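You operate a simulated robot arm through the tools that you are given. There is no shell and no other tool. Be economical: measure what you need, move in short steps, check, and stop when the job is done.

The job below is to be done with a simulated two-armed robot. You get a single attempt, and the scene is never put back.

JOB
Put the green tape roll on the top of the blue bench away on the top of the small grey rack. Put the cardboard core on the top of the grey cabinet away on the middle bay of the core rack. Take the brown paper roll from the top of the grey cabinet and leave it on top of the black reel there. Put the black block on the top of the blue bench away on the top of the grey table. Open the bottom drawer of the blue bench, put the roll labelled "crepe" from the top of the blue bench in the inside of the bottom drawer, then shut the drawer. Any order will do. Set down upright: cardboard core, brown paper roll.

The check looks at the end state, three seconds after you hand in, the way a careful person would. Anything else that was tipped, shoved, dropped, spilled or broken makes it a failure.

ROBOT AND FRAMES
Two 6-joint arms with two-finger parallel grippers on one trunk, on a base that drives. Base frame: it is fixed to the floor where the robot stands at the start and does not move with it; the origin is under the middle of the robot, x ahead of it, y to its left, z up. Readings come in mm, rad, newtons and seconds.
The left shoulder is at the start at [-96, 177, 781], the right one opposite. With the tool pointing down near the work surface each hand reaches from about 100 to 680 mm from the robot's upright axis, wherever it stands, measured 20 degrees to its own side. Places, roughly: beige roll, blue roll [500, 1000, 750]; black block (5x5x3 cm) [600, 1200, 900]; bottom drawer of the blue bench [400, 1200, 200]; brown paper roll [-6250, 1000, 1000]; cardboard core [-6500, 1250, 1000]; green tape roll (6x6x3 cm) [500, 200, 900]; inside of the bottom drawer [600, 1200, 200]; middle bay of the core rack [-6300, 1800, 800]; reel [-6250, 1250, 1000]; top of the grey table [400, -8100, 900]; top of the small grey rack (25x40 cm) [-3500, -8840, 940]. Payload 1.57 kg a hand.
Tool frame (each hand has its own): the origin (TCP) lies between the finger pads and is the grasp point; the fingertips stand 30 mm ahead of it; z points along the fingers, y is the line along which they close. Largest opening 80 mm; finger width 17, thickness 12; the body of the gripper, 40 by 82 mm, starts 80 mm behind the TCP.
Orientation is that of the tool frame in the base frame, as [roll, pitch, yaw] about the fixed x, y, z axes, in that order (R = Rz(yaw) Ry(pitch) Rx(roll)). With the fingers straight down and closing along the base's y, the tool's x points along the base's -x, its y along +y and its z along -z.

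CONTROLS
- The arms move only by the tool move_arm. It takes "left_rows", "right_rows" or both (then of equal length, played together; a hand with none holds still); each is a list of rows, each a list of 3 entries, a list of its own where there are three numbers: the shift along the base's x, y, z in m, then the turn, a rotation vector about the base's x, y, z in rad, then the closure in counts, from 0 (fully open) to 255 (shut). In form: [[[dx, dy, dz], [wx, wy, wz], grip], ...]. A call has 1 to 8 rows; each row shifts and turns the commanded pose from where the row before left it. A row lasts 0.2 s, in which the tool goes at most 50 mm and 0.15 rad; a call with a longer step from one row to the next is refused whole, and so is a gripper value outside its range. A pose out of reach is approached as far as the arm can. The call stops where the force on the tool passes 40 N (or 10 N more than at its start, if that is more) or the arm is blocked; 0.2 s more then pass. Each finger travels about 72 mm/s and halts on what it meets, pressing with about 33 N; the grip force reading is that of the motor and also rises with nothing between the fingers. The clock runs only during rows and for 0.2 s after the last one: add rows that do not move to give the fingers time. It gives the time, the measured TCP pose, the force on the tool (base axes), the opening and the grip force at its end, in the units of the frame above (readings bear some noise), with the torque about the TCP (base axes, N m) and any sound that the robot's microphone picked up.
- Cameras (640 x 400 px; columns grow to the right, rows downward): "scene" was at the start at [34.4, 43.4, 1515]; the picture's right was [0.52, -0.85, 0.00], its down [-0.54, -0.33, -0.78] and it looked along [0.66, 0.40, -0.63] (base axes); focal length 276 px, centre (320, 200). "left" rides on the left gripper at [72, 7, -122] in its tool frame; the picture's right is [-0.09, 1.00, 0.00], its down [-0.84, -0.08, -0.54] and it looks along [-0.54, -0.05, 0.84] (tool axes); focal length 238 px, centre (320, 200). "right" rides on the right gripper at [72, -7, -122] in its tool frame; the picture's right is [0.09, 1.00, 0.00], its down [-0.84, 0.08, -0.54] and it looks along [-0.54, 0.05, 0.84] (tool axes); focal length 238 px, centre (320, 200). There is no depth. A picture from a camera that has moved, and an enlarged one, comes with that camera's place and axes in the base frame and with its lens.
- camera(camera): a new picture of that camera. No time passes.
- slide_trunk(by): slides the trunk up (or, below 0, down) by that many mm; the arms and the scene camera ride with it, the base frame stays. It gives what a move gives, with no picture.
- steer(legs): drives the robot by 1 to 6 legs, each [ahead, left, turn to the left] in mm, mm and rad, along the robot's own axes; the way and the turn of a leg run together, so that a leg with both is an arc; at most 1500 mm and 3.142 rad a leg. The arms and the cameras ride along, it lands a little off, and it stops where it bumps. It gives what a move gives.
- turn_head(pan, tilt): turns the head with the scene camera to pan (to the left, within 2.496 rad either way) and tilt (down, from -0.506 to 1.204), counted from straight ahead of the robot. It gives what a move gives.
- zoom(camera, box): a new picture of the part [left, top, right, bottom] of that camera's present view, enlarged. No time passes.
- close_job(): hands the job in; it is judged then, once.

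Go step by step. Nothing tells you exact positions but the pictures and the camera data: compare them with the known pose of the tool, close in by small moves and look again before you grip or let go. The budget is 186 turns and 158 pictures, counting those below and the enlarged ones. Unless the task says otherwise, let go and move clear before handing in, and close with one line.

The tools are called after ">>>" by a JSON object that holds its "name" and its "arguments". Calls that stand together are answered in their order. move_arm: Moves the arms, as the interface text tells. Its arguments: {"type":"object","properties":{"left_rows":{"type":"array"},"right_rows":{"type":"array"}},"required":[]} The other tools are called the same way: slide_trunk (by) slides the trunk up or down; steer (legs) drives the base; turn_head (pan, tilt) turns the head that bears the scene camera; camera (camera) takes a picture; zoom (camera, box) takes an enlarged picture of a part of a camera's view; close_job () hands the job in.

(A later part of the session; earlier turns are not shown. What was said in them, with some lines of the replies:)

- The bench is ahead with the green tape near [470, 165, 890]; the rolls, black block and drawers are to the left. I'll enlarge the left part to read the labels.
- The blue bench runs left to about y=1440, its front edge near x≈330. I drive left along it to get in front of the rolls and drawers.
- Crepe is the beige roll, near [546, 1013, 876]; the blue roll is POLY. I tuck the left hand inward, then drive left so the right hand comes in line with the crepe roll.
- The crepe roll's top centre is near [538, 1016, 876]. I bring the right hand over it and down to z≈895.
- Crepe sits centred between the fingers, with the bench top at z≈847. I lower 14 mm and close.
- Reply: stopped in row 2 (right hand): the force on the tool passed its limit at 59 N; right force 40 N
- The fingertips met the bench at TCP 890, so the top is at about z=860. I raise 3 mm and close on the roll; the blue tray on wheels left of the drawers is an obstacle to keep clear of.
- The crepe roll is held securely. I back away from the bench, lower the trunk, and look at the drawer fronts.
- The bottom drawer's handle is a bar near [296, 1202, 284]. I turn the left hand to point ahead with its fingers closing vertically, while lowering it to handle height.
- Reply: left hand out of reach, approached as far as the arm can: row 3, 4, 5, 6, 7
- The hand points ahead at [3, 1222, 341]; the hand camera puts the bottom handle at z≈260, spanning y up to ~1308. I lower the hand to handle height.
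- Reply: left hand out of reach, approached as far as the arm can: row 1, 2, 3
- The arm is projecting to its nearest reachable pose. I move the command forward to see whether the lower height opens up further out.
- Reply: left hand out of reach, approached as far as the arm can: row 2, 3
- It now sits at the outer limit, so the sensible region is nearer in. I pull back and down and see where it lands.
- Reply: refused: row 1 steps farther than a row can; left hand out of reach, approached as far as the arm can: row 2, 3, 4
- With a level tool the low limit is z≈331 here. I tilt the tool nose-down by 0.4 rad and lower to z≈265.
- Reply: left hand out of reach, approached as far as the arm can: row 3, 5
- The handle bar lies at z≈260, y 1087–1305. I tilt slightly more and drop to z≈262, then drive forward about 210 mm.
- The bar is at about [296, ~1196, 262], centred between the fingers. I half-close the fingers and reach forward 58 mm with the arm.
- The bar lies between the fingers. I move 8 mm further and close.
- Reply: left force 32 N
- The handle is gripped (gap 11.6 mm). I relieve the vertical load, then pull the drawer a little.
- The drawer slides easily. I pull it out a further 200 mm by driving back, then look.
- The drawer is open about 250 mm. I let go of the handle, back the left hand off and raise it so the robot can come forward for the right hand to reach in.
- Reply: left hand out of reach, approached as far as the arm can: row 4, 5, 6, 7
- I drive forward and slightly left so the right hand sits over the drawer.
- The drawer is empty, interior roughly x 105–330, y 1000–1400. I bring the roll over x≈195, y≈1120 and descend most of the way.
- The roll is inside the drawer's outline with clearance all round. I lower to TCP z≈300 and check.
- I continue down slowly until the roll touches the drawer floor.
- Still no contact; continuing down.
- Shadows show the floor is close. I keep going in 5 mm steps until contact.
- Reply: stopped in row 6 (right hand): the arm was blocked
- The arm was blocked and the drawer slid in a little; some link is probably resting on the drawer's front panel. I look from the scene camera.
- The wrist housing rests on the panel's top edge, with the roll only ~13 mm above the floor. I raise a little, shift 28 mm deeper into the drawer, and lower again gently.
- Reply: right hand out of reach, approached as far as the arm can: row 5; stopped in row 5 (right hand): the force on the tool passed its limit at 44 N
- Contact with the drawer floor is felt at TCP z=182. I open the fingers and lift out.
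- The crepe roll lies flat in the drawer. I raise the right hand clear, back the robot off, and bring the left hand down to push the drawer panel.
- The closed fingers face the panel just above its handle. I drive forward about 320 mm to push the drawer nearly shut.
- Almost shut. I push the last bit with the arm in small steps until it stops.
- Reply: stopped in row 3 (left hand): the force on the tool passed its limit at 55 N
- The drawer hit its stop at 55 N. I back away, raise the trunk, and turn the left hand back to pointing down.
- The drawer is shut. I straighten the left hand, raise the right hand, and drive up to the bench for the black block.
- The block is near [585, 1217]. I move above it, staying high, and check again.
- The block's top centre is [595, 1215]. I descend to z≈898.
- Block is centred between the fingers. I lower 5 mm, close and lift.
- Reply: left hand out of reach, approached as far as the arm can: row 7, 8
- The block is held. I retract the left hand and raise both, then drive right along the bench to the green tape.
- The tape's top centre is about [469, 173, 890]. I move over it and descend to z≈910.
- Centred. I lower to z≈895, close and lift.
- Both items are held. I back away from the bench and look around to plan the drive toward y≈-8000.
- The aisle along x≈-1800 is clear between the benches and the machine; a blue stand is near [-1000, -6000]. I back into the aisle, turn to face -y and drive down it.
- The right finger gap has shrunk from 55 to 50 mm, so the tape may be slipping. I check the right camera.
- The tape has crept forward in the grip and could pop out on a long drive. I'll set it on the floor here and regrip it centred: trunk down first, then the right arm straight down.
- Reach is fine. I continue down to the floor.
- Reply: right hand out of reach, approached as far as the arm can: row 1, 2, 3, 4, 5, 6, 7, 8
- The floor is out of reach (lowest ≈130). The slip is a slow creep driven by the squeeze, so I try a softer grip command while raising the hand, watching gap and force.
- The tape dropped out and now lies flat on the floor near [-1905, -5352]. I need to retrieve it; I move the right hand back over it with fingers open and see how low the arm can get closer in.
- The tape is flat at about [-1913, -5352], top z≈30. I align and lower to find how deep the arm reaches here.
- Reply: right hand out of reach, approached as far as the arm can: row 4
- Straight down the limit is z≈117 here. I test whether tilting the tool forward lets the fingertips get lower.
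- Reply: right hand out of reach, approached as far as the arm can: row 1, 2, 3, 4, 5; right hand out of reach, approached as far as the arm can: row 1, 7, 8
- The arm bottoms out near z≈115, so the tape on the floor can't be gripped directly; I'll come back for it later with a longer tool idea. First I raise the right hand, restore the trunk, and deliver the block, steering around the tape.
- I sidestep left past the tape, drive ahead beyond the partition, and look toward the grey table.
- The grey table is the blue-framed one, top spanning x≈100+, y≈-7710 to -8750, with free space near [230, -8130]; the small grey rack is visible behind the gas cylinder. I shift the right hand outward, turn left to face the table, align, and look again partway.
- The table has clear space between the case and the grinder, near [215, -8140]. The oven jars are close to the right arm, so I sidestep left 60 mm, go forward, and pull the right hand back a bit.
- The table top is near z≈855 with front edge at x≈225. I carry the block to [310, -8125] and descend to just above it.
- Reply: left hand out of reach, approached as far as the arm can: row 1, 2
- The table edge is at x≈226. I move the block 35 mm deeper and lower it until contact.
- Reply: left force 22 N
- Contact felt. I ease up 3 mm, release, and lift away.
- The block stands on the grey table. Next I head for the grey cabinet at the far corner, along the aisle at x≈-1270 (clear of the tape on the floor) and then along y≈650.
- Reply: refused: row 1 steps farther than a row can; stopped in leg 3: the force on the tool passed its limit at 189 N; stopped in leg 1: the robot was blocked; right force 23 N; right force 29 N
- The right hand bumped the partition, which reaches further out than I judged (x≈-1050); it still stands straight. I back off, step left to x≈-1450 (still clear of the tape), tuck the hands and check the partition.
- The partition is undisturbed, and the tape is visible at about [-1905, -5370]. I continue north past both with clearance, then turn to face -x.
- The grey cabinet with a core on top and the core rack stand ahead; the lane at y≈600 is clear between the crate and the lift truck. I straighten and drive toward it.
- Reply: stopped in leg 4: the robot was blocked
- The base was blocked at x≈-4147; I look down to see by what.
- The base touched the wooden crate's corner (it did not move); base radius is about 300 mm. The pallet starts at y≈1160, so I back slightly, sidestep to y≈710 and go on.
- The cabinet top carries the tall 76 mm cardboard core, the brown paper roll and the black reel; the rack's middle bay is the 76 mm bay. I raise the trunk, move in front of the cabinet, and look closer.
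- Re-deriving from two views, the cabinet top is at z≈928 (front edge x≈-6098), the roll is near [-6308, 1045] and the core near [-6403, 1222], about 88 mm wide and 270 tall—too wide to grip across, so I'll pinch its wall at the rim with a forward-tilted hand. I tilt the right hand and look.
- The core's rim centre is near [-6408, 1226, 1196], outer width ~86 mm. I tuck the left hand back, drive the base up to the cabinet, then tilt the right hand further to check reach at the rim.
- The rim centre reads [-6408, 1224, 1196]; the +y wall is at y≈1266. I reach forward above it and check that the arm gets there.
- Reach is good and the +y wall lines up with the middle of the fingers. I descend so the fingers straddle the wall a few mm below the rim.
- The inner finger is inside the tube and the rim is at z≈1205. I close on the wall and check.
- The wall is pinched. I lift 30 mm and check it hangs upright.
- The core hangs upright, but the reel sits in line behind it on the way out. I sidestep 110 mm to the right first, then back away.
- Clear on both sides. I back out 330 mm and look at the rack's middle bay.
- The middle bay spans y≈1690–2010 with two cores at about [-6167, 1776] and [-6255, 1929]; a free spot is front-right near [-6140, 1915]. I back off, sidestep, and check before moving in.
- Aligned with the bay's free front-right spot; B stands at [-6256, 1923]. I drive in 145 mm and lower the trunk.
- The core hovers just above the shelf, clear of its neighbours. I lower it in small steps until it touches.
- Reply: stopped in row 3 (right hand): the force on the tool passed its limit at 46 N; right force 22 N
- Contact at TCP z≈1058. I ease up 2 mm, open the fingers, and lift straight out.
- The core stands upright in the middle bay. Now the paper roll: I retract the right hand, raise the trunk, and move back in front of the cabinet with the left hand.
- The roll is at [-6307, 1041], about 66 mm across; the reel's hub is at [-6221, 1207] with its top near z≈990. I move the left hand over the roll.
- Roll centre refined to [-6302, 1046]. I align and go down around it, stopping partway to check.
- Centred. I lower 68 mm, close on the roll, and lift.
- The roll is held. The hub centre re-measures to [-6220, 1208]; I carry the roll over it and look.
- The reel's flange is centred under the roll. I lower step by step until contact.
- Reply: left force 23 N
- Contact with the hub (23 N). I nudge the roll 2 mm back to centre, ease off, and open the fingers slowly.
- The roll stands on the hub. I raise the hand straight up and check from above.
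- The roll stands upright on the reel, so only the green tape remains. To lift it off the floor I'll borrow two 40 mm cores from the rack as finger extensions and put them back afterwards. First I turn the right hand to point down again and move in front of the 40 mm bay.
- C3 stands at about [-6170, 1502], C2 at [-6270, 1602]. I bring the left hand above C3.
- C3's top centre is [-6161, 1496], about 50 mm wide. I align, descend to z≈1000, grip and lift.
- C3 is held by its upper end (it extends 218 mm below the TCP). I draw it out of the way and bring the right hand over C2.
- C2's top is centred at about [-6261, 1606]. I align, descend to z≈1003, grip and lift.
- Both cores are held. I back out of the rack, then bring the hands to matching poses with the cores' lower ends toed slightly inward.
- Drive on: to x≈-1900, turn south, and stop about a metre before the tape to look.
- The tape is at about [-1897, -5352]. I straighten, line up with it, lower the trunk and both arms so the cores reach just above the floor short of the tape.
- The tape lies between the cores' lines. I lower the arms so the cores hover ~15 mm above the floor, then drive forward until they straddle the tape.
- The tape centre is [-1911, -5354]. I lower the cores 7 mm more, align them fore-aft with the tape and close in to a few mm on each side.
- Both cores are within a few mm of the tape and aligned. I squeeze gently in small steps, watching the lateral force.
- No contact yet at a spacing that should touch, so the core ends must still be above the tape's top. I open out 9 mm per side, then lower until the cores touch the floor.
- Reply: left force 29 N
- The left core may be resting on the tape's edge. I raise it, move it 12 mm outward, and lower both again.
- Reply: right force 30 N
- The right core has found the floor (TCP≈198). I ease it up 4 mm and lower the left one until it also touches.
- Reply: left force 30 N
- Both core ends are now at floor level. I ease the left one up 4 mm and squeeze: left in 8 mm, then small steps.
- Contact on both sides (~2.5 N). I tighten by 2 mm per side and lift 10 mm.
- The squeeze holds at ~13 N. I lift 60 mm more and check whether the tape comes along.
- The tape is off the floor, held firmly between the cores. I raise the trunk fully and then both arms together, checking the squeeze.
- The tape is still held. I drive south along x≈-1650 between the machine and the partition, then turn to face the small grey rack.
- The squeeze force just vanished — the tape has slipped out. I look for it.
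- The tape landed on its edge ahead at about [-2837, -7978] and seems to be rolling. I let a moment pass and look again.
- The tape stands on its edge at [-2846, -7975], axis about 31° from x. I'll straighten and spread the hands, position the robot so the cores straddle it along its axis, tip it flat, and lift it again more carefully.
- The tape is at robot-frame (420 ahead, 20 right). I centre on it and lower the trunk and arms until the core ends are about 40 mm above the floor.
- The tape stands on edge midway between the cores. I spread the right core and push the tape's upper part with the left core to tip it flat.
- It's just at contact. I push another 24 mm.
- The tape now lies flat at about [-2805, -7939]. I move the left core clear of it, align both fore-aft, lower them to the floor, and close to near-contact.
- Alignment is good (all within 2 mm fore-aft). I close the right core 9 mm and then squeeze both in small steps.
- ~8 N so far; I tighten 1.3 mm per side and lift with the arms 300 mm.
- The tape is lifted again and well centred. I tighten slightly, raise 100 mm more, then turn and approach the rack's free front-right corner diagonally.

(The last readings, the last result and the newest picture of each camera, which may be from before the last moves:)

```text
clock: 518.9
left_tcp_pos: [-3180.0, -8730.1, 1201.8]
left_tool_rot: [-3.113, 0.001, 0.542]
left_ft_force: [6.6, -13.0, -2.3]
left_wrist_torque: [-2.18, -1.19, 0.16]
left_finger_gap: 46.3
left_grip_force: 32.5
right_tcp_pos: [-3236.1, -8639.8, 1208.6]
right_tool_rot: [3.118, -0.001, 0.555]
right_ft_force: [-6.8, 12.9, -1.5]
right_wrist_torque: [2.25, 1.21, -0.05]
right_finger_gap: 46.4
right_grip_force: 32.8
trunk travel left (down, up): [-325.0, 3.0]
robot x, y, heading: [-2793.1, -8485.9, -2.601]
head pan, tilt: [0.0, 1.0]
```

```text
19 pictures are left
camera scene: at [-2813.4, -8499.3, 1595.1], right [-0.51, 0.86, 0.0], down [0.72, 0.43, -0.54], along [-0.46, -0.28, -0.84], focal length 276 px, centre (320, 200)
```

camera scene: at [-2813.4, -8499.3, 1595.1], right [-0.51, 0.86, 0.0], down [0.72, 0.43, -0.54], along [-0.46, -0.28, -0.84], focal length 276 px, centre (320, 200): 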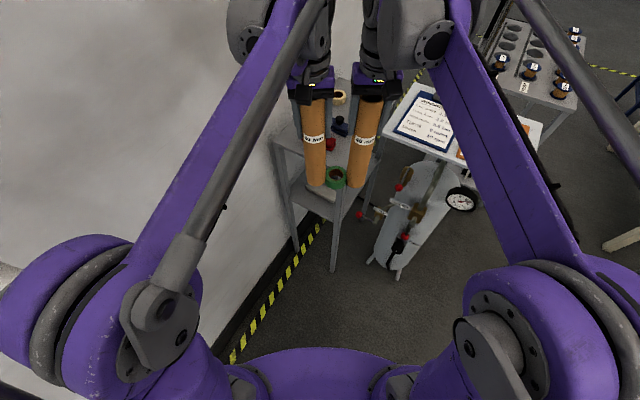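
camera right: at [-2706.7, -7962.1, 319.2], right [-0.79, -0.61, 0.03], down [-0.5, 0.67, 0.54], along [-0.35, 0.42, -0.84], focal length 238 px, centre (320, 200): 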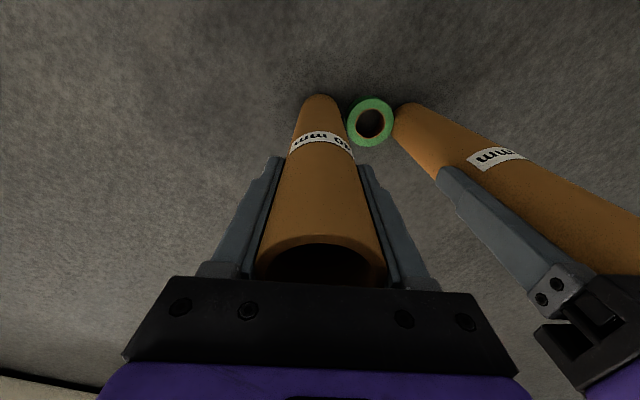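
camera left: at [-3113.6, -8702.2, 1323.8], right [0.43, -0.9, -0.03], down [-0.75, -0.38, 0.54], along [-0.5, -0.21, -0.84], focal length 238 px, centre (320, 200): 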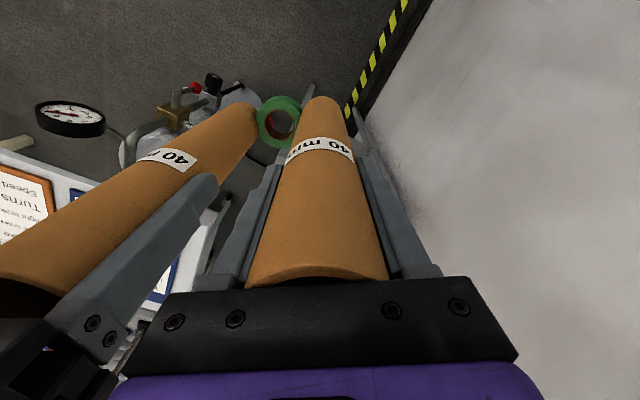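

>>> {"name": "zoom", "arguments": {"camera": "scene", "box": [260, 80, 420, 220]}}

```text
2.86 times, centred on (340, 150) of scene
camera zoom: at [-2813.4, -8499.3, 1595.1], right [-0.51, 0.86, 0.0], down [0.72, 0.43, -0.54], along [-0.46, -0.28, -0.84], focal length 788 px, centre (263, 343)
```

zoom: 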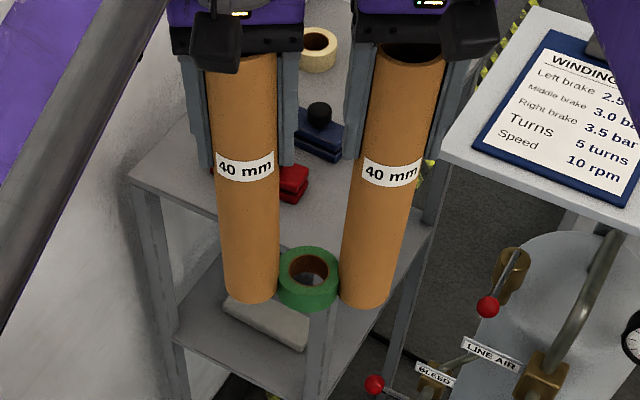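

The tape hangs at about [-3207, -8686]; the rack's near corner is about [-3283, -8705], with free space inside it up to the red stapler at y≈-8790. I move 144 mm ahead so the tape is over [-3335, -8752] and check.

>>> {"name": "steer", "arguments": {"legs": [[144, -9, 0]]}}

>>> {"name": "camera", "arguments": {"camera": "left"}}

>>> {"name": "zoom", "arguments": {"camera": "scene", "box": [240, 60, 420, 200]}}

```text
clock: 520.2
left_tcp_pos: [-3306.0, -8795.3, 1203.9]
left_tool_rot: [-3.113, 0.003, 0.538]
left_ft_force: [6.5, -11.3, -2.1]
left_wrist_torque: [-2.09, -1.15, 0.11]
left_finger_gap: 46.3
left_grip_force: 32.8
right_tcp_pos: [-3362.9, -8702.0, 1209.3]
right_tool_rot: [3.12, 0.001, 0.55]
right_ft_force: [-6.4, 12.1, -1.6]
right_wrist_torque: [2.11, 1.18, -0.1]
right_finger_gap: 46.2
right_grip_force: 33.5
trunk travel left (down, up): [-325.0, 3.0]
robot x, y, heading: [-2925.1, -8554.7, -2.607]
head pan, tilt: [0.0, 1.0]
```

```text
17 pictures are left
camera left: at [-3240.6, -8765.9, 1323.8], right [0.43, -0.9, -0.03], down [-0.75, -0.37, 0.55], along [-0.5, -0.21, -0.84], focal length 238 px, centre (320, 200)
```

left: 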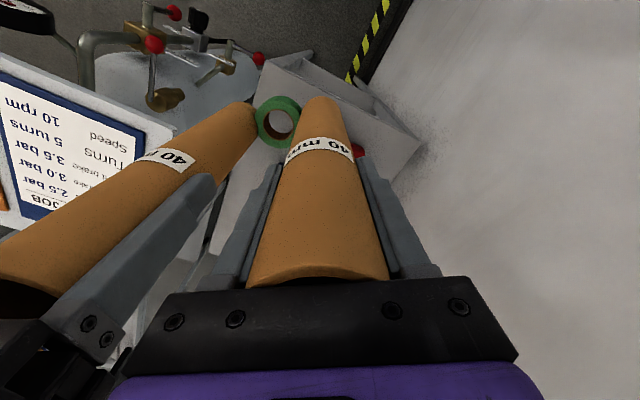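

```text
2.86 times, centred on (330, 130) of scene
camera zoom: at [-2939.9, -8563.6, 1595.1], right [-0.51, 0.86, 0.0], down [0.72, 0.43, -0.54], along [-0.47, -0.28, -0.84], focal length 788 px, centre (291, 400)
```

zoom: 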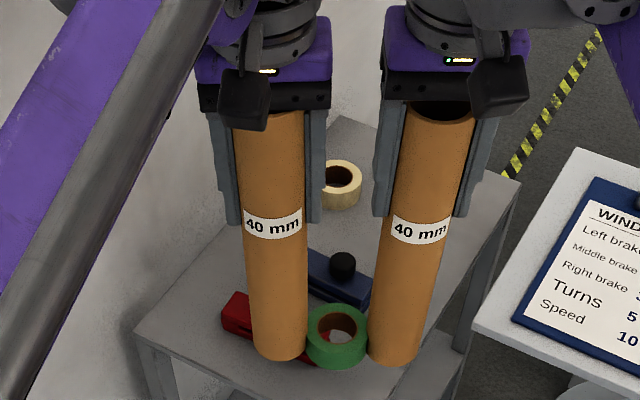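

The view confirms the rack top: corners near [-3290, -8700] and [-3300, -8961], z≈950. The tape is inside the corner with ~10 mm to the red stapler; I shift 6 mm away from it and lower 50 mm.

>>> {"name": "move_arm", "arguments": {"left_rows": [[[0, 0.003, 0], [0, 0, 0], 255], [[0, 0.003, 0], [0, 0, 0], 255], [[0, 0, -0.02], [0, 0, 0], 255], [[0, 0, -0.02], [0, 0, 0], 255], [[0, 0, -0.01], [0, 0, 0], 255]], "right_rows": [[[0, 0.003, 0], [0, 0, 0], 255], [[0, 0.003, 0], [0, 0, 0], 255], [[0, 0, -0.02], [0, 0, 0], 255], [[0, 0, -0.02], [0, 0, 0], 255], [[0, 0, -0.01], [0, 0, 0], 255]]}}

>>> {"name": "zoom", "arguments": {"camera": "scene", "box": [270, 120, 380, 210]}}

```text
clock: 521.4
left_tcp_pos: [-3308.8, -8789.0, 1153.6]
left_tool_rot: [-3.116, 0.0, 0.537]
left_ft_force: [7.4, -8.1, -2.0]
left_wrist_torque: [-1.46, -1.32, -0.07]
left_finger_gap: 45.7
left_grip_force: 32.9
right_tcp_pos: [-3363.7, -8695.2, 1160.0]
right_tool_rot: [3.118, 0.0, 0.549]
right_ft_force: [-7.1, 8.3, -0.4]
right_wrist_torque: [1.42, 1.34, -0.19]
right_finger_gap: 45.9
right_grip_force: 32.7
trunk travel left (down, up): [-325.0, 3.0]
robot x, y, heading: [-2921.6, -8552.4, -2.605]
head pan, tilt: [0.0, 1.0]
```

```text
4.44 times, centred on (325, 165) of scene
camera zoom: at [-2941.6, -8564.5, 1595.3], right [-0.51, 0.86, 0.0], down [0.72, 0.43, -0.54], along [-0.46, -0.27, -0.84], focal length 1226 px, centre (298, 356)
```

zoom: 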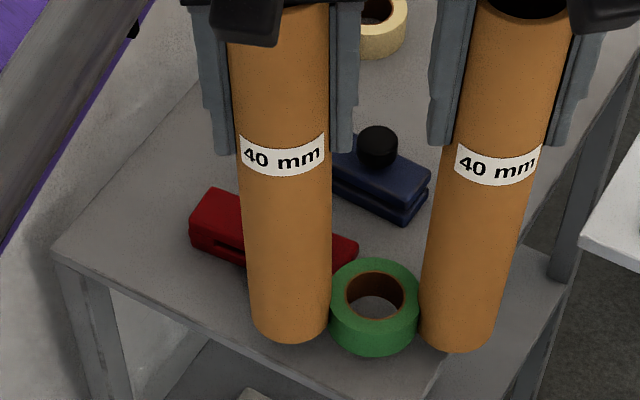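

The tape's near rim would end up close to the front edge, so I shift 8 mm further in, then lower in small steps until the load changes.

>>> {"name": "move_arm", "arguments": {"left_rows": [[[-0.004, 0.001, 0], [0, 0, 0], 255], [[-0.004, 0.001, 0], [0, 0, 0], 255], [[0, 0, -0.004], [0, 0, 0], 255], [[0, 0, -0.004], [0, 0, 0], 255], [[0, 0, -0.003], [0, 0, 0], 255]], "right_rows": [[[-0.004, 0.001, 0], [0, 0, 0], 255], [[-0.004, 0.001, 0], [0, 0, 0], 255], [[0, 0, -0.004], [0, 0, 0], 255], [[0, 0, -0.004], [0, 0, 0], 255], [[0, 0, -0.003], [0, 0, 0], 255]]}}

>>> {"name": "zoom", "arguments": {"camera": "scene", "box": [270, 120, 380, 210]}}

```text
clock: 522.6
left_tcp_pos: [-3316.5, -8786.0, 1142.6]
left_tool_rot: [-3.114, 0.002, 0.539]
left_ft_force: [5.4, -8.8, -0.6]
left_wrist_torque: [-1.73, -0.98, 0.1]
left_finger_gap: 46.2
left_grip_force: 33.3
right_tcp_pos: [-3371.7, -8693.3, 1148.0]
right_tool_rot: [3.119, 0.001, 0.548]
right_ft_force: [-5.9, 9.7, -1.2]
right_wrist_torque: [1.8, 0.96, -0.08]
right_finger_gap: 46.0
right_grip_force: 33.0
trunk travel left (down, up): [-325.0, 3.0]
robot x, y, heading: [-2923.0, -8547.9, -2.603]
head pan, tilt: [0.0, 1.0]
```

```text
4.44 times, centred on (325, 165) of scene
camera zoom: at [-2941.3, -8564.4, 1595.4], right [-0.51, 0.86, 0.0], down [0.72, 0.43, -0.54], along [-0.47, -0.27, -0.84], focal length 1226 px, centre (298, 356)
```

zoom: 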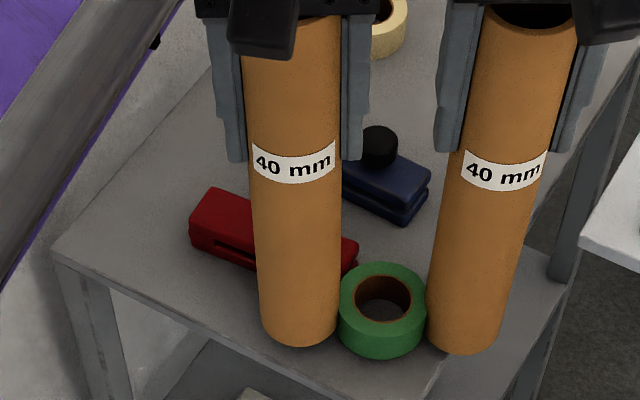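

>>> {"name": "move_arm", "arguments": {"left_rows": [[[0, 0, -0.004], [0, 0, 0], 255], [[0, 0, -0.004], [0, 0, 0], 255], [[0, 0, -0.003], [0, 0, 0], 255]], "right_rows": [[[0, 0, -0.004], [0, 0, 0], 255], [[0, 0, -0.004], [0, 0, 0], 255], [[0, 0, -0.003], [0, 0, 0], 255]]}}

>>> {"name": "move_arm", "arguments": {"left_rows": [[[0, 0, -0.003], [0, 0, 0], 255], [[0, 0, -0.003], [0, 0, 0], 255]], "right_rows": [[[0, 0, -0.003], [0, 0, 0], 255], [[0, 0, -0.003], [0, 0, 0], 255]]}}

```text
clock: 523.4
left_tcp_pos: [-3316.0, -8786.8, 1130.8]
left_tool_rot: [-3.114, 0.002, 0.538]
left_ft_force: [3.8, -8.6, -0.8]
left_wrist_torque: [-1.61, -0.52, 0.14]
left_finger_gap: 46.2
left_grip_force: 32.6
right_tcp_pos: [-3371.5, -8693.0, 1138.2]
right_tool_rot: [3.119, 0.0, 0.549]
right_ft_force: [-4.2, 9.3, 1.5]
right_wrist_torque: [1.54, 0.64, 0.05]
right_finger_gap: 46.2
right_grip_force: 32.8
trunk travel left (down, up): [-325.0, 3.0]
robot x, y, heading: [-2921.5, -8552.6, -2.603]
head pan, tilt: [0.0, 1.0]
```

```text
clock: 524.0
left_tcp_pos: [-3314.6, -8785.1, 1127.1]
left_tool_rot: [-3.115, 0.003, 0.537]
left_ft_force: [2.9, -9.8, 1.0]
left_wrist_torque: [-1.64, -0.51, 0.15]
left_finger_gap: 46.1
left_grip_force: 33.3
right_tcp_pos: [-3369.9, -8693.6, 1134.8]
right_tool_rot: [3.121, 0.002, 0.548]
right_ft_force: [-3.9, 10.8, 28.8]
right_wrist_torque: [1.89, 1.39, 0.03]
right_finger_gap: 46.3
right_grip_force: 32.4
trunk travel left (down, up): [-325.0, 3.0]
robot x, y, heading: [-2919.4, -8548.8, -2.611]
head pan, tilt: [0.0, 1.0]
```

The right core end is touching the rack top (z≈939), so the tape is at the surface. I ease the right core up, open both cores outward, and look.

>>> {"name": "move_arm", "arguments": {"left_rows": [[[0, 0, 0], [0, 0, 0], 255], [[0.001, -0.0017, 0], [0, 0, 0], 255], [[0.001, -0.0017, 0], [0, 0, 0], 255], [[0.0031, -0.0051, 0], [0, 0, 0], 255], [[0.0052, -0.0086, 0], [0, 0, 0], 255]], "right_rows": [[[0, 0, 0.003], [0, 0, 0], 255], [[-0.001, 0.0017, 0], [0, 0, 0], 255], [[-0.001, 0.0017, 0], [0, 0, 0], 255], [[-0.0031, 0.0051, 0], [0, 0, 0], 255], [[-0.0052, 0.0086, 0], [0, 0, 0], 255]]}}

>>> {"name": "zoom", "arguments": {"camera": "scene", "box": [270, 120, 380, 210]}}

```text
clock: 525.2
left_tcp_pos: [-3307.1, -8804.1, 1124.8]
left_tool_rot: [-3.114, -0.002, 0.538]
left_ft_force: [0.3, -0.5, -1.7]
left_wrist_torque: [0.03, -0.01, -0.01]
left_finger_gap: 45.8
left_grip_force: 32.9
right_tcp_pos: [-3381.3, -8676.0, 1135.6]
right_tool_rot: [3.118, 0.0, 0.549]
right_ft_force: [-0.2, 0.7, -1.4]
right_wrist_torque: [0.0, -0.01, 0.02]
right_finger_gap: 46.2
right_grip_force: 32.5
trunk travel left (down, up): [-325.0, 3.0]
robot x, y, heading: [-2916.0, -8551.9, -2.606]
head pan, tilt: [0.0, 1.0]
```

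```text
4.44 times, centred on (325, 165) of scene
camera zoom: at [-2941.6, -8564.1, 1595.2], right [-0.51, 0.86, 0.0], down [0.72, 0.43, -0.54], along [-0.47, -0.27, -0.84], focal length 1226 px, centre (298, 356)
```

zoom: 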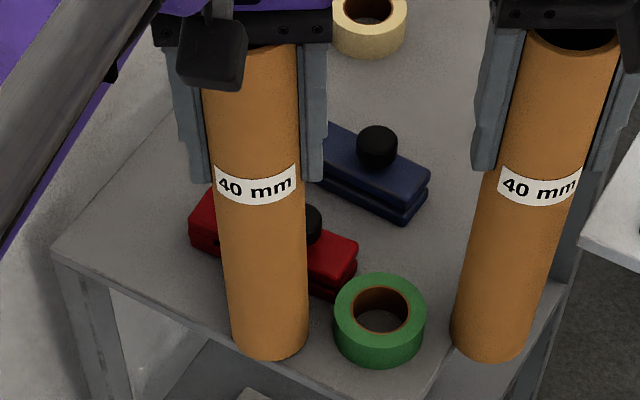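

The tape rests flat on the rack top, well inside. I raise the cores, back away, and start the trip to return them to their bay.

>>> {"name": "move_arm", "arguments": {"left_rows": [[[0, 0, 0.03], [0, 0, 0], 255], [[0, 0, 0.03], [0, 0, 0], 255], [[0, 0, 0.02], [0, 0, 0], 255]], "right_rows": [[[0, 0, 0.03], [0, 0, 0], 255], [[0, 0, 0.03], [0, 0, 0], 255], [[0, 0, 0.02], [0, 0, 0], 255]]}}

>>> {"name": "steer", "arguments": {"legs": [[-420, 0, 0], [0, 0, -2.106], [250, 0, 0], [0, -920, 0]]}}

>>> {"name": "steer", "arguments": {"legs": [[1500, 0, 0], [1300, 0, 0]]}}

```text
clock: 526.0
left_tcp_pos: [-3306.3, -8802.6, 1205.4]
left_tool_rot: [-3.114, 0.003, 0.538]
left_ft_force: [-0.2, -1.1, -0.5]
left_wrist_torque: [-0.02, -0.01, -0.01]
left_finger_gap: 46.0
left_grip_force: 33.2
right_tcp_pos: [-3382.2, -8676.9, 1217.2]
right_tool_rot: [3.118, 0.002, 0.549]
right_ft_force: [-0.1, 0.8, -1.1]
right_wrist_torque: [0.01, -0.01, -0.02]
right_finger_gap: 45.8
right_grip_force: 32.9
trunk travel left (down, up): [-325.0, 3.0]
robot x, y, heading: [-2917.3, -8548.0, -2.61]
head pan, tilt: [0.0, 1.0]
```

```text
clock: 542.9
left_tcp_pos: [-1680.7, -7638.8, 1205.6]
left_tool_rot: [-3.113, 0.002, -1.58]
left_ft_force: [-0.1, 1.1, -0.9]
left_wrist_torque: [0.01, -0.01, 0.03]
left_finger_gap: 46.2
left_grip_force: 32.9
right_tcp_pos: [-1531.8, -7639.9, 1215.8]
right_tool_rot: [3.119, -0.001, -1.568]
right_ft_force: [0.8, -0.6, -1.0]
right_wrist_torque: [-0.02, 0.0, 0.01]
right_finger_gap: 46.1
right_grip_force: 33.1
trunk travel left (down, up): [-325.0, 3.0]
robot x, y, heading: [-1665.8, -8098.0, 1.556]
head pan, tilt: [0.0, 1.0]
```

```text
clock: 556.4
left_tcp_pos: [-1555.4, -4854.6, 1204.6]
left_tool_rot: [-3.114, 0.002, -1.609]
left_ft_force: [-0.1, 0.6, -1.5]
left_wrist_torque: [0.0, 0.0, 0.0]
left_finger_gap: 46.0
left_grip_force: 33.4
right_tcp_pos: [-1405.6, -4861.3, 1216.7]
right_tool_rot: [3.12, -0.002, -1.597]
right_ft_force: [-0.2, -0.7, -1.5]
right_wrist_torque: [-0.02, -0.02, 0.0]
right_finger_gap: 46.1
right_grip_force: 32.9
trunk travel left (down, up): [-325.0, 3.0]
robot x, y, heading: [-1553.9, -5316.5, 1.528]
head pan, tilt: [0.0, 1.0]
```

>>> {"name": "steer", "arguments": {"legs": [[0, 0, 0.07], [1500, 0, 0], [1500, 0, 0], [1500, 0, 0], [1500, 0, 0]]}}

```text
clock: 585.5
left_tcp_pos: [-1736.1, 1168.9, 1203.6]
left_tool_rot: [-3.113, -0.001, -1.6]
left_ft_force: [-1.0, 0.0, -0.8]
left_wrist_torque: [-0.01, 0.01, 0.05]
left_finger_gap: 46.0
left_grip_force: 33.0
right_tcp_pos: [-1588.3, 1164.6, 1215.8]
right_tool_rot: [3.12, 0.0, -1.589]
right_ft_force: [0.0, -0.6, -1.3]
right_wrist_torque: [0.02, -0.01, -0.02]
right_finger_gap: 45.9
right_grip_force: 32.7
trunk travel left (down, up): [-325.0, 3.0]
robot x, y, heading: [-1729.1, 706.5, 1.535]
head pan, tilt: [0.0, 1.0]
```

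>>> {"name": "steer", "arguments": {"legs": [[0, 0, 1.607], [1300, 0, 0]]}}

>>> {"name": "steer", "arguments": {"legs": [[1200, 0, 0]]}}

```text
clock: 595.9
left_tcp_pos: [-3496.7, 717.0, 1204.2]
left_tool_rot: [-3.114, 0.0, -0.016]
left_ft_force: [-0.3, -0.6, -1.3]
left_wrist_torque: [0.01, 0.0, -0.01]
left_finger_gap: 46.1
left_grip_force: 33.2
right_tcp_pos: [-3494.5, 865.8, 1216.7]
right_tool_rot: [3.119, 0.0, -0.002]
right_ft_force: [0.1, 0.2, -1.6]
right_wrist_torque: [-0.03, 0.0, 0.03]
right_finger_gap: 46.1
right_grip_force: 32.8
trunk travel left (down, up): [-325.0, 3.0]
robot x, y, heading: [-3034.4, 728.8, 3.126]
head pan, tilt: [0.0, 1.0]
```

```text
clock: 602.0
left_tcp_pos: [-4695.7, 749.2, 1203.6]
left_tool_rot: [-3.115, 0.002, -0.023]
left_ft_force: [0.5, 0.5, -1.6]
left_wrist_torque: [-0.03, -0.01, -0.01]
left_finger_gap: 45.9
left_grip_force: 33.1
right_tcp_pos: [-4691.8, 897.7, 1215.0]
right_tool_rot: [3.119, 0.001, -0.011]
right_ft_force: [0.5, 0.9, -2.0]
right_wrist_torque: [-0.02, 0.05, -0.02]
right_finger_gap: 45.9
right_grip_force: 32.7
trunk travel left (down, up): [-325.0, 3.0]
robot x, y, heading: [-4230.6, 759.4, 3.112]
head pan, tilt: [0.0, 1.0]
```

>>> {"name": "steer", "arguments": {"legs": [[1120, 0, 0], [0, 0, 0.035], [0, -680, 0]]}}

>>> {"name": "move_arm", "arguments": {"left_rows": [[[0, 0, 0], [-0.0276, 0, 0], 255], [[0, 0, 0], [0, 0, 0], 255]], "right_rows": [[[0, 0, 0], [0.0226, 0, 0], 255], [[0, 0, 0], [0, 0, 0], 255]]}}

```text
clock: 614.1
left_tcp_pos: [-5805.4, 1464.3, 1205.0]
left_tool_rot: [-3.114, 0.002, -0.003]
left_ft_force: [0.6, -0.7, -2.0]
left_wrist_torque: [-0.01, 0.0, 0.0]
left_finger_gap: 45.9
left_grip_force: 33.5
right_tcp_pos: [-5805.5, 1612.7, 1215.6]
right_tool_rot: [3.12, 0.001, 0.007]
right_ft_force: [-0.6, -0.6, -2.3]
right_wrist_torque: [0.02, -0.03, -0.01]
right_finger_gap: 45.9
right_grip_force: 33.6
trunk travel left (down, up): [-325.0, 3.0]
robot x, y, heading: [-5341.7, 1481.5, 3.138]
head pan, tilt: [0.0, 1.0]
```

```text
clock: 614.7
left_tcp_pos: [-5804.2, 1463.5, 1205.4]
left_tool_rot: [-3.141, 0.003, -0.003]
left_ft_force: [0.7, 0.3, -1.6]
left_wrist_torque: [0.02, 0.0, 0.02]
left_finger_gap: 46.2
left_grip_force: 33.3
right_tcp_pos: [-5804.8, 1611.9, 1217.4]
right_tool_rot: [3.141, -0.002, 0.007]
right_ft_force: [0.3, -0.5, -1.4]
right_wrist_torque: [-0.03, 0.01, -0.01]
right_finger_gap: 46.0
right_grip_force: 33.0
trunk travel left (down, up): [-325.0, 3.0]
robot x, y, heading: [-5344.3, 1480.6, 3.133]
head pan, tilt: [0.0, 1.0]
```

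>>> {"name": "steer", "arguments": {"legs": [[370, 0, 0]]}}

>>> {"name": "move_arm", "arguments": {"left_rows": [[[0.004, 0.015, 0], [0, 0, 0], 255], [[0.004, 0.015, 0], [0, 0, 0], 255], [[0, 0, 0], [0, 0, 0], 255]], "right_rows": [[[-0.04, 0, -0.025], [0, 0, 0], 255], [[-0.03, 0, -0.03], [0, 0, 0], 255], [[-0.012, 0, -0.03], [0, 0, 0], 255]]}}

>>> {"name": "turn_head", "arguments": {"pan": 0.0, "tilt": 0.8}}

>>> {"name": "camera", "arguments": {"camera": "right"}}

```text
clock: 617.1
left_tcp_pos: [-6179.6, 1466.9, 1204.4]
left_tool_rot: [3.141, 0.001, -0.006]
left_ft_force: [0.0, -0.3, -1.6]
left_wrist_torque: [-0.01, -0.02, 0.0]
left_finger_gap: 46.1
left_grip_force: 32.7
right_tcp_pos: [-6178.4, 1615.2, 1217.2]
right_tool_rot: [3.141, 0.0, 0.008]
right_ft_force: [-0.2, 0.9, -1.9]
right_wrist_torque: [-0.03, 0.03, 0.02]
right_finger_gap: 46.1
right_grip_force: 33.2
trunk travel left (down, up): [-325.0, 3.0]
robot x, y, heading: [-5715.6, 1484.9, 3.135]
head pan, tilt: [0.0, 1.0]
```

```text
clock: 617.9
left_tcp_pos: [-6170.4, 1496.3, 1205.0]
left_tool_rot: [-3.14, -0.001, -0.004]
left_ft_force: [0.3, 0.6, -0.6]
left_wrist_torque: [-0.01, 0.0, 0.01]
left_finger_gap: 46.1
left_grip_force: 32.7
right_tcp_pos: [-6260.3, 1615.3, 1133.7]
right_tool_rot: [3.141, 0.0, 0.005]
right_ft_force: [0.9, 0.4, -1.4]
right_wrist_torque: [0.0, 0.03, 0.0]
right_finger_gap: 46.0
right_grip_force: 32.7
trunk travel left (down, up): [-325.0, 3.0]
robot x, y, heading: [-5715.4, 1483.7, 3.133]
head pan, tilt: [0.0, 1.0]
```

```text
clock: 618.6
left_tcp_pos: [-6169.7, 1497.0, 1205.7]
left_tool_rot: [-3.141, 0.002, -0.004]
left_ft_force: [0.0, 0.6, -1.8]
left_wrist_torque: [-0.01, 0.03, -0.03]
left_finger_gap: 45.7
left_grip_force: 33.0
right_tcp_pos: [-6259.7, 1616.5, 1133.5]
right_tool_rot: [-3.141, 0.0, 0.007]
right_ft_force: [0.1, -0.5, -1.5]
right_wrist_torque: [0.0, 0.01, -0.01]
right_finger_gap: 45.9
right_grip_force: 32.7
trunk travel left (down, up): [-325.0, 3.0]
robot x, y, heading: [-5718.6, 1485.5, 3.133]
head pan, tilt: [0.0, 0.799]
```

```text
12 pictures are left
camera right: at [-6189.3, 1623.9, 1255.4], right [0.1, -0.99, 0.0], down [-0.84, -0.08, 0.54], along [-0.54, -0.05, -0.84], focal length 238 px, centre (320, 200)
```

right: 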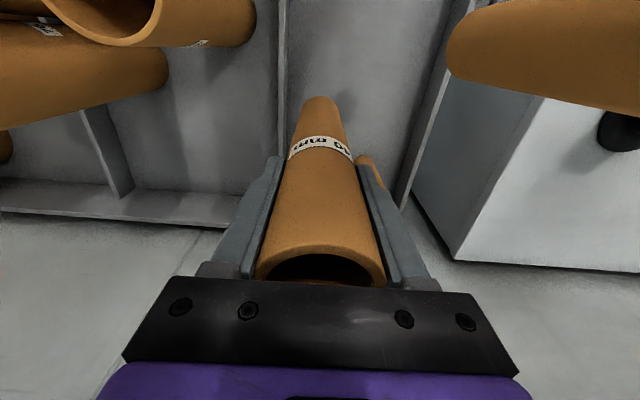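

C2 is above its bay; I shift 8 mm and lower it to the shelf.

>>> {"name": "move_arm", "arguments": {"right_rows": [[[0, -0.007, -0.04], [0, 0, 0], 255], [[0, 0, -0.045], [0, 0, 0], 255], [[0, 0, -0.045], [0, 0, 0], 255], [[0, 0, -0.008], [0, 0, 0], 255], [[0, 0, -0.005], [0, 0, 0], 255], [[0, 0, -0.004], [0, 0, 0], 255], [[0, 0, -0.004], [0, 0, 0], 255], [[0, 0, -0.003], [0, 0, 0], 255]]}}

```text
clock: 620.4
left_tcp_pos: [-6167.4, 1495.8, 1206.8]
left_tool_rot: [-3.141, 0.004, -0.005]
left_ft_force: [-0.8, -0.2, -1.8]
left_wrist_torque: [-0.03, 0.01, 0.02]
left_finger_gap: 46.2
left_grip_force: 33.3
right_tcp_pos: [-6260.4, 1608.6, 980.0]
right_tool_rot: [3.14, 0.0, 0.007]
right_ft_force: [-2.7, 0.0, 37.1]
right_wrist_torque: [0.07, -0.01, 0.0]
right_finger_gap: 45.9
right_grip_force: 33.2
trunk travel left (down, up): [-325.0, 3.0]
robot x, y, heading: [-5717.6, 1482.4, 3.138]
head pan, tilt: [0.0, 0.799]
```

C2 is on the shelf. I ease off, release, and lift the right hand clear.

>>> {"name": "move_arm", "arguments": {"right_rows": [[[0, 0, 0.002], [0, 0, 0], 255], [[0, 0, 0], [0, 0, 0], 60], [[0, 0, 0], [0, 0, 0], 0], [[0, 0, 0], [0, 0, 0], 0], [[0, 0, 0.035], [0, 0, 0], 0], [[0, 0, 0.045], [0, 0, 0], 0], [[0, 0, 0.045], [0, 0, 0], 0], [[0.03, 0, 0.02], [0, 0, 0], 0]]}}

>>> {"name": "move_arm", "arguments": {"right_rows": [[[0.045, 0.01, 0.01], [0, 0, 0], 0], [[0.045, 0.01, 0.01], [0, 0, 0], 0], [[0.04, 0.02, 0], [0, 0, 0], 0], [[0.04, 0.02, 0], [0, 0, 0], 0]], "left_rows": [[[0.006, 0, -0.045], [0, 0, 0], 255], [[0, 0, -0.045], [0, 0, 0], 255], [[0, 0, -0.04], [0, 0, 0], 255], [[0, 0, -0.02], [0, 0, 0], 255]]}}

>>> {"name": "camera", "arguments": {"camera": "left"}}

```text
clock: 622.2
left_tcp_pos: [-6169.5, 1497.2, 1204.8]
left_tool_rot: [-3.14, 0.001, -0.006]
left_ft_force: [0.0, -0.1, -0.8]
left_wrist_torque: [0.03, 0.04, 0.03]
left_finger_gap: 46.1
left_grip_force: 33.0
right_tcp_pos: [-6231.8, 1608.1, 1126.5]
right_tool_rot: [-3.141, 0.0, 0.006]
right_ft_force: [-0.1, 0.3, 0.3]
right_wrist_torque: [-0.01, 0.01, 0.01]
right_finger_gap: 80.0
right_grip_force: 0.1
trunk travel left (down, up): [-325.0, 3.0]
robot x, y, heading: [-5720.5, 1485.9, 3.134]
head pan, tilt: [0.0, 0.799]
```

```text
clock: 623.2
left_tcp_pos: [-6164.9, 1497.1, 1057.8]
left_tool_rot: [-3.141, 0.003, -0.005]
left_ft_force: [1.0, 0.4, -0.5]
left_wrist_torque: [-0.01, 0.02, 0.02]
left_finger_gap: 45.9
left_grip_force: 32.8
right_tcp_pos: [-6062.1, 1668.9, 1145.6]
right_tool_rot: [-3.142, -0.001, 0.007]
right_ft_force: [-0.6, 0.1, 0.2]
right_wrist_torque: [-0.03, 0.02, 0.01]
right_finger_gap: 79.9
right_grip_force: 0.1
trunk travel left (down, up): [-325.0, 3.0]
robot x, y, heading: [-5717.9, 1488.9, 3.132]
head pan, tilt: [0.0, 0.799]
```

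```text
11 pictures are left
camera left: at [-6094.1, 1489.9, 1178.1], right [-0.1, -1.0, 0.0], down [-0.84, 0.08, 0.54], along [-0.54, 0.05, -0.84], focal length 238 px, centre (320, 200)
```

left: 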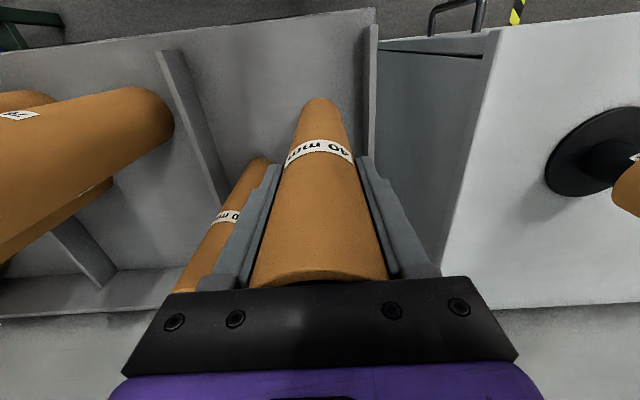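

C2 stands where it was. Now I lower C3 onto its spot.

>>> {"name": "move_arm", "arguments": {"left_rows": [[[0.003, -0.001, -0.04], [0, 0, 0], 255], [[0, 0, -0.034], [0, 0, 0], 255], [[0, 0, -0.005], [0, 0, 0], 255], [[0, 0, -0.004], [0, 0, 0], 255], [[0, 0, -0.004], [0, 0, 0], 255], [[0, 0, -0.003], [0, 0, 0], 255]]}}

```text
clock: 624.1
left_tcp_pos: [-6163.9, 1494.9, 979.4]
left_tool_rot: [-3.14, 0.003, -0.003]
left_ft_force: [-0.4, -1.5, 32.3]
left_wrist_torque: [-0.13, -0.51, 0.03]
left_finger_gap: 45.9
left_grip_force: 33.1
right_tcp_pos: [-6063.0, 1667.7, 1146.3]
right_tool_rot: [-3.141, 0.001, 0.009]
right_ft_force: [0.3, -0.3, -0.4]
right_wrist_torque: [0.01, 0.01, -0.01]
right_finger_gap: 80.0
right_grip_force: 0.0
trunk travel left (down, up): [-325.0, 3.0]
robot x, y, heading: [-5718.8, 1482.7, 3.132]
head pan, tilt: [0.0, 0.799]
stopped in row 4 (left hand): the force on the tool passed its limit at 49 N (the readings are from after the stop); the commanded pose is now the measured one
```

Contact. I ease off 2 mm, release gently, lift and check both cores.

>>> {"name": "move_arm", "arguments": {"left_rows": [[[0, 0, 0.001], [0, 0, 0], 255], [[0, 0, 0], [0, 0, 0], 60], [[0, 0, 0], [0, 0, 0], 0], [[0, 0, 0], [0, 0, 0], 0]]}}

>>> {"name": "camera", "arguments": {"camera": "left"}}

```text
clock: 625.1
left_tcp_pos: [-6162.5, 1497.0, 980.4]
left_tool_rot: [3.141, 0.002, -0.003]
left_ft_force: [-6.0, -0.3, 37.4]
left_wrist_torque: [-0.04, 0.26, 0.0]
left_finger_gap: 79.8
left_grip_force: 0.0
right_tcp_pos: [-6062.0, 1668.7, 1145.7]
right_tool_rot: [-3.141, 0.002, 0.008]
right_ft_force: [-0.5, 1.0, -0.3]
right_wrist_torque: [0.0, 0.04, 0.01]
right_finger_gap: 79.8
right_grip_force: 0.0
trunk travel left (down, up): [-325.0, 3.0]
robot x, y, heading: [-5717.8, 1483.6, 3.133]
head pan, tilt: [0.0, 0.799]
```

```text
10 pictures are left
camera left: at [-6092.2, 1489.1, 1101.5], right [-0.1, -1.0, 0.0], down [-0.83, 0.08, 0.55], along [-0.54, 0.05, -0.84], focal length 238 px, centre (320, 200)
```

left: 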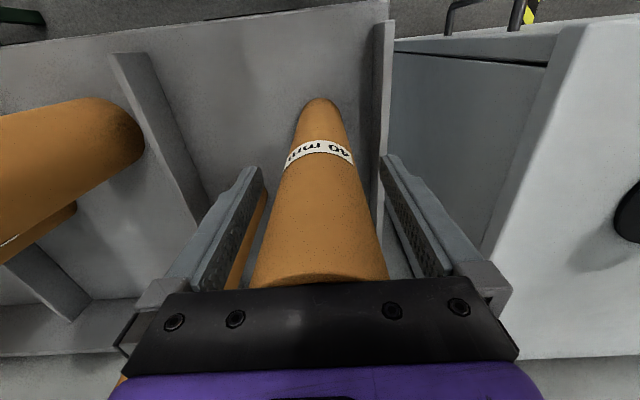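

The palm is resting on the core's top (the core had slid up in the grip), and it stands on the shelf. I lift straight up and clear.

>>> {"name": "move_arm", "arguments": {"left_rows": [[[0, 0, 0.01], [0, 0, 0], 0], [[0, 0, 0.04], [0, 0, 0], 0], [[0, 0, 0.045], [0, 0, 0], 0], [[0, 0, 0.045], [0, 0, 0], 0], [[0.03, 0, 0.02], [0, 0, 0], 0], [[0.045, -0.005, 0], [0, 0, 0], 0], [[0.045, -0.005, 0], [0, 0, 0], 0]]}}

>>> {"name": "steer", "arguments": {"legs": [[-350, 0, 0]]}}

>>> {"name": "turn_head", "arguments": {"pan": 0.1, "tilt": 0.55}}

>>> {"name": "camera", "arguments": {"camera": "scene"}}

```text
clock: 626.7
left_tcp_pos: [-6043.5, 1482.8, 1138.7]
left_tool_rot: [-3.139, 0.002, -0.003]
left_ft_force: [0.2, 0.3, -1.2]
left_wrist_torque: [0.01, -0.02, 0.0]
left_finger_gap: 80.0
left_grip_force: 0.1
right_tcp_pos: [-6062.7, 1668.0, 1145.2]
right_tool_rot: [3.14, 0.0, 0.008]
right_ft_force: [0.3, 0.1, 0.3]
right_wrist_torque: [0.01, -0.01, -0.01]
right_finger_gap: 79.9
right_grip_force: 0.0
trunk travel left (down, up): [-325.0, 3.0]
robot x, y, heading: [-5714.9, 1487.1, 3.132]
head pan, tilt: [0.0, 0.799]
```

```text
clock: 629.0
left_tcp_pos: [-5703.7, 1478.8, 1138.4]
left_tool_rot: [-3.141, 0.002, 0.004]
left_ft_force: [-0.2, 0.4, -0.3]
left_wrist_torque: [-0.01, -0.02, -0.01]
left_finger_gap: 80.3
left_grip_force: 0.1
right_tcp_pos: [-5724.0, 1664.9, 1145.8]
right_tool_rot: [3.141, 0.0, 0.017]
right_ft_force: [-0.6, -0.3, -0.5]
right_wrist_torque: [0.02, 0.0, -0.02]
right_finger_gap: 79.8
right_grip_force: 0.1
trunk travel left (down, up): [-325.0, 3.0]
robot x, y, heading: [-5377.1, 1483.7, -3.138]
head pan, tilt: [0.0, 0.799]
```

```text
clock: 629.7
left_tcp_pos: [-5703.5, 1479.2, 1139.9]
left_tool_rot: [-3.141, 0.001, 0.005]
left_ft_force: [0.3, -0.3, 0.5]
left_wrist_torque: [0.04, -0.01, 0.01]
left_finger_gap: 80.0
left_grip_force: 0.1
right_tcp_pos: [-5721.9, 1664.6, 1145.3]
right_tool_rot: [-3.139, -0.001, 0.018]
right_ft_force: [0.2, 0.1, 0.7]
right_wrist_torque: [0.05, 0.04, 0.01]
right_finger_gap: 80.1
right_grip_force: 0.0
trunk travel left (down, up): [-325.0, 3.0]
robot x, y, heading: [-5380.0, 1486.4, -3.145]
head pan, tilt: [0.099, 0.55]
```

```text
9 pictures are left
camera scene: at [-5420.5, 1473.8, 1631.8], right [-0.1, 0.99, 0.0], down [0.52, 0.05, -0.85], along [-0.85, -0.09, -0.52], focal length 276 px, centre (320, 200)
```

scene: 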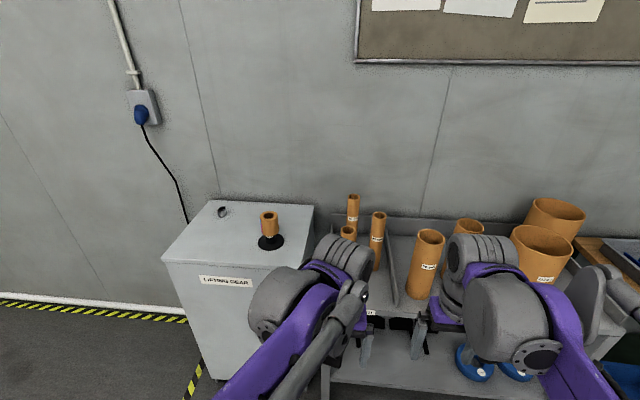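

>>> {"name": "zoom", "arguments": {"camera": "scene", "box": [230, 180, 550, 320]}}

```text
2.00 times, centred on (390, 250) of scene
camera zoom: at [-5420.5, 1473.8, 1631.8], right [-0.1, 0.99, 0.0], down [0.52, 0.05, -0.85], along [-0.85, -0.09, -0.52], focal length 552 px, centre (180, 100)
```

zoom: 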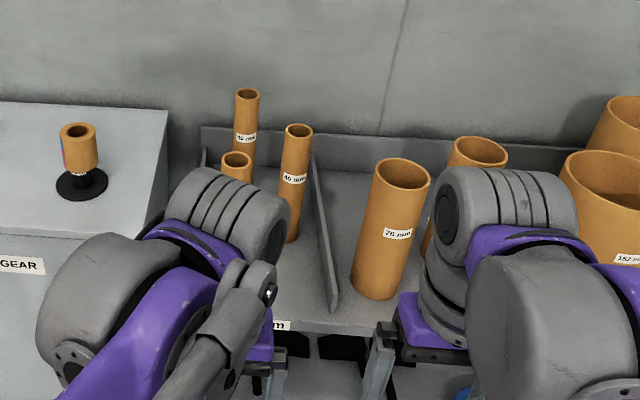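

The paper roll sits upright on the reel, all the cores stand upright in their bays, and both hands are empty and clear. The other items were checked when I placed them, so I'm handing in.

>>> {"name": "close_job", "arguments": {}}

```text
The job is handed in.
```

I handed the job in with all five items where you asked: the green tape is on the small grey rack, the cardboard core is upright in the middle bay, the paper roll is upright on the black reel, the black block is on the grey table, and the crepe roll is in the shut bottom drawer. Along the way the tape was dropped on the floor twice, and I used two 40 mm cores from the core rack to lift it, then put them back close to where they stood. I also bumped the yellow partition and the wooden crate, and neither looked moved.
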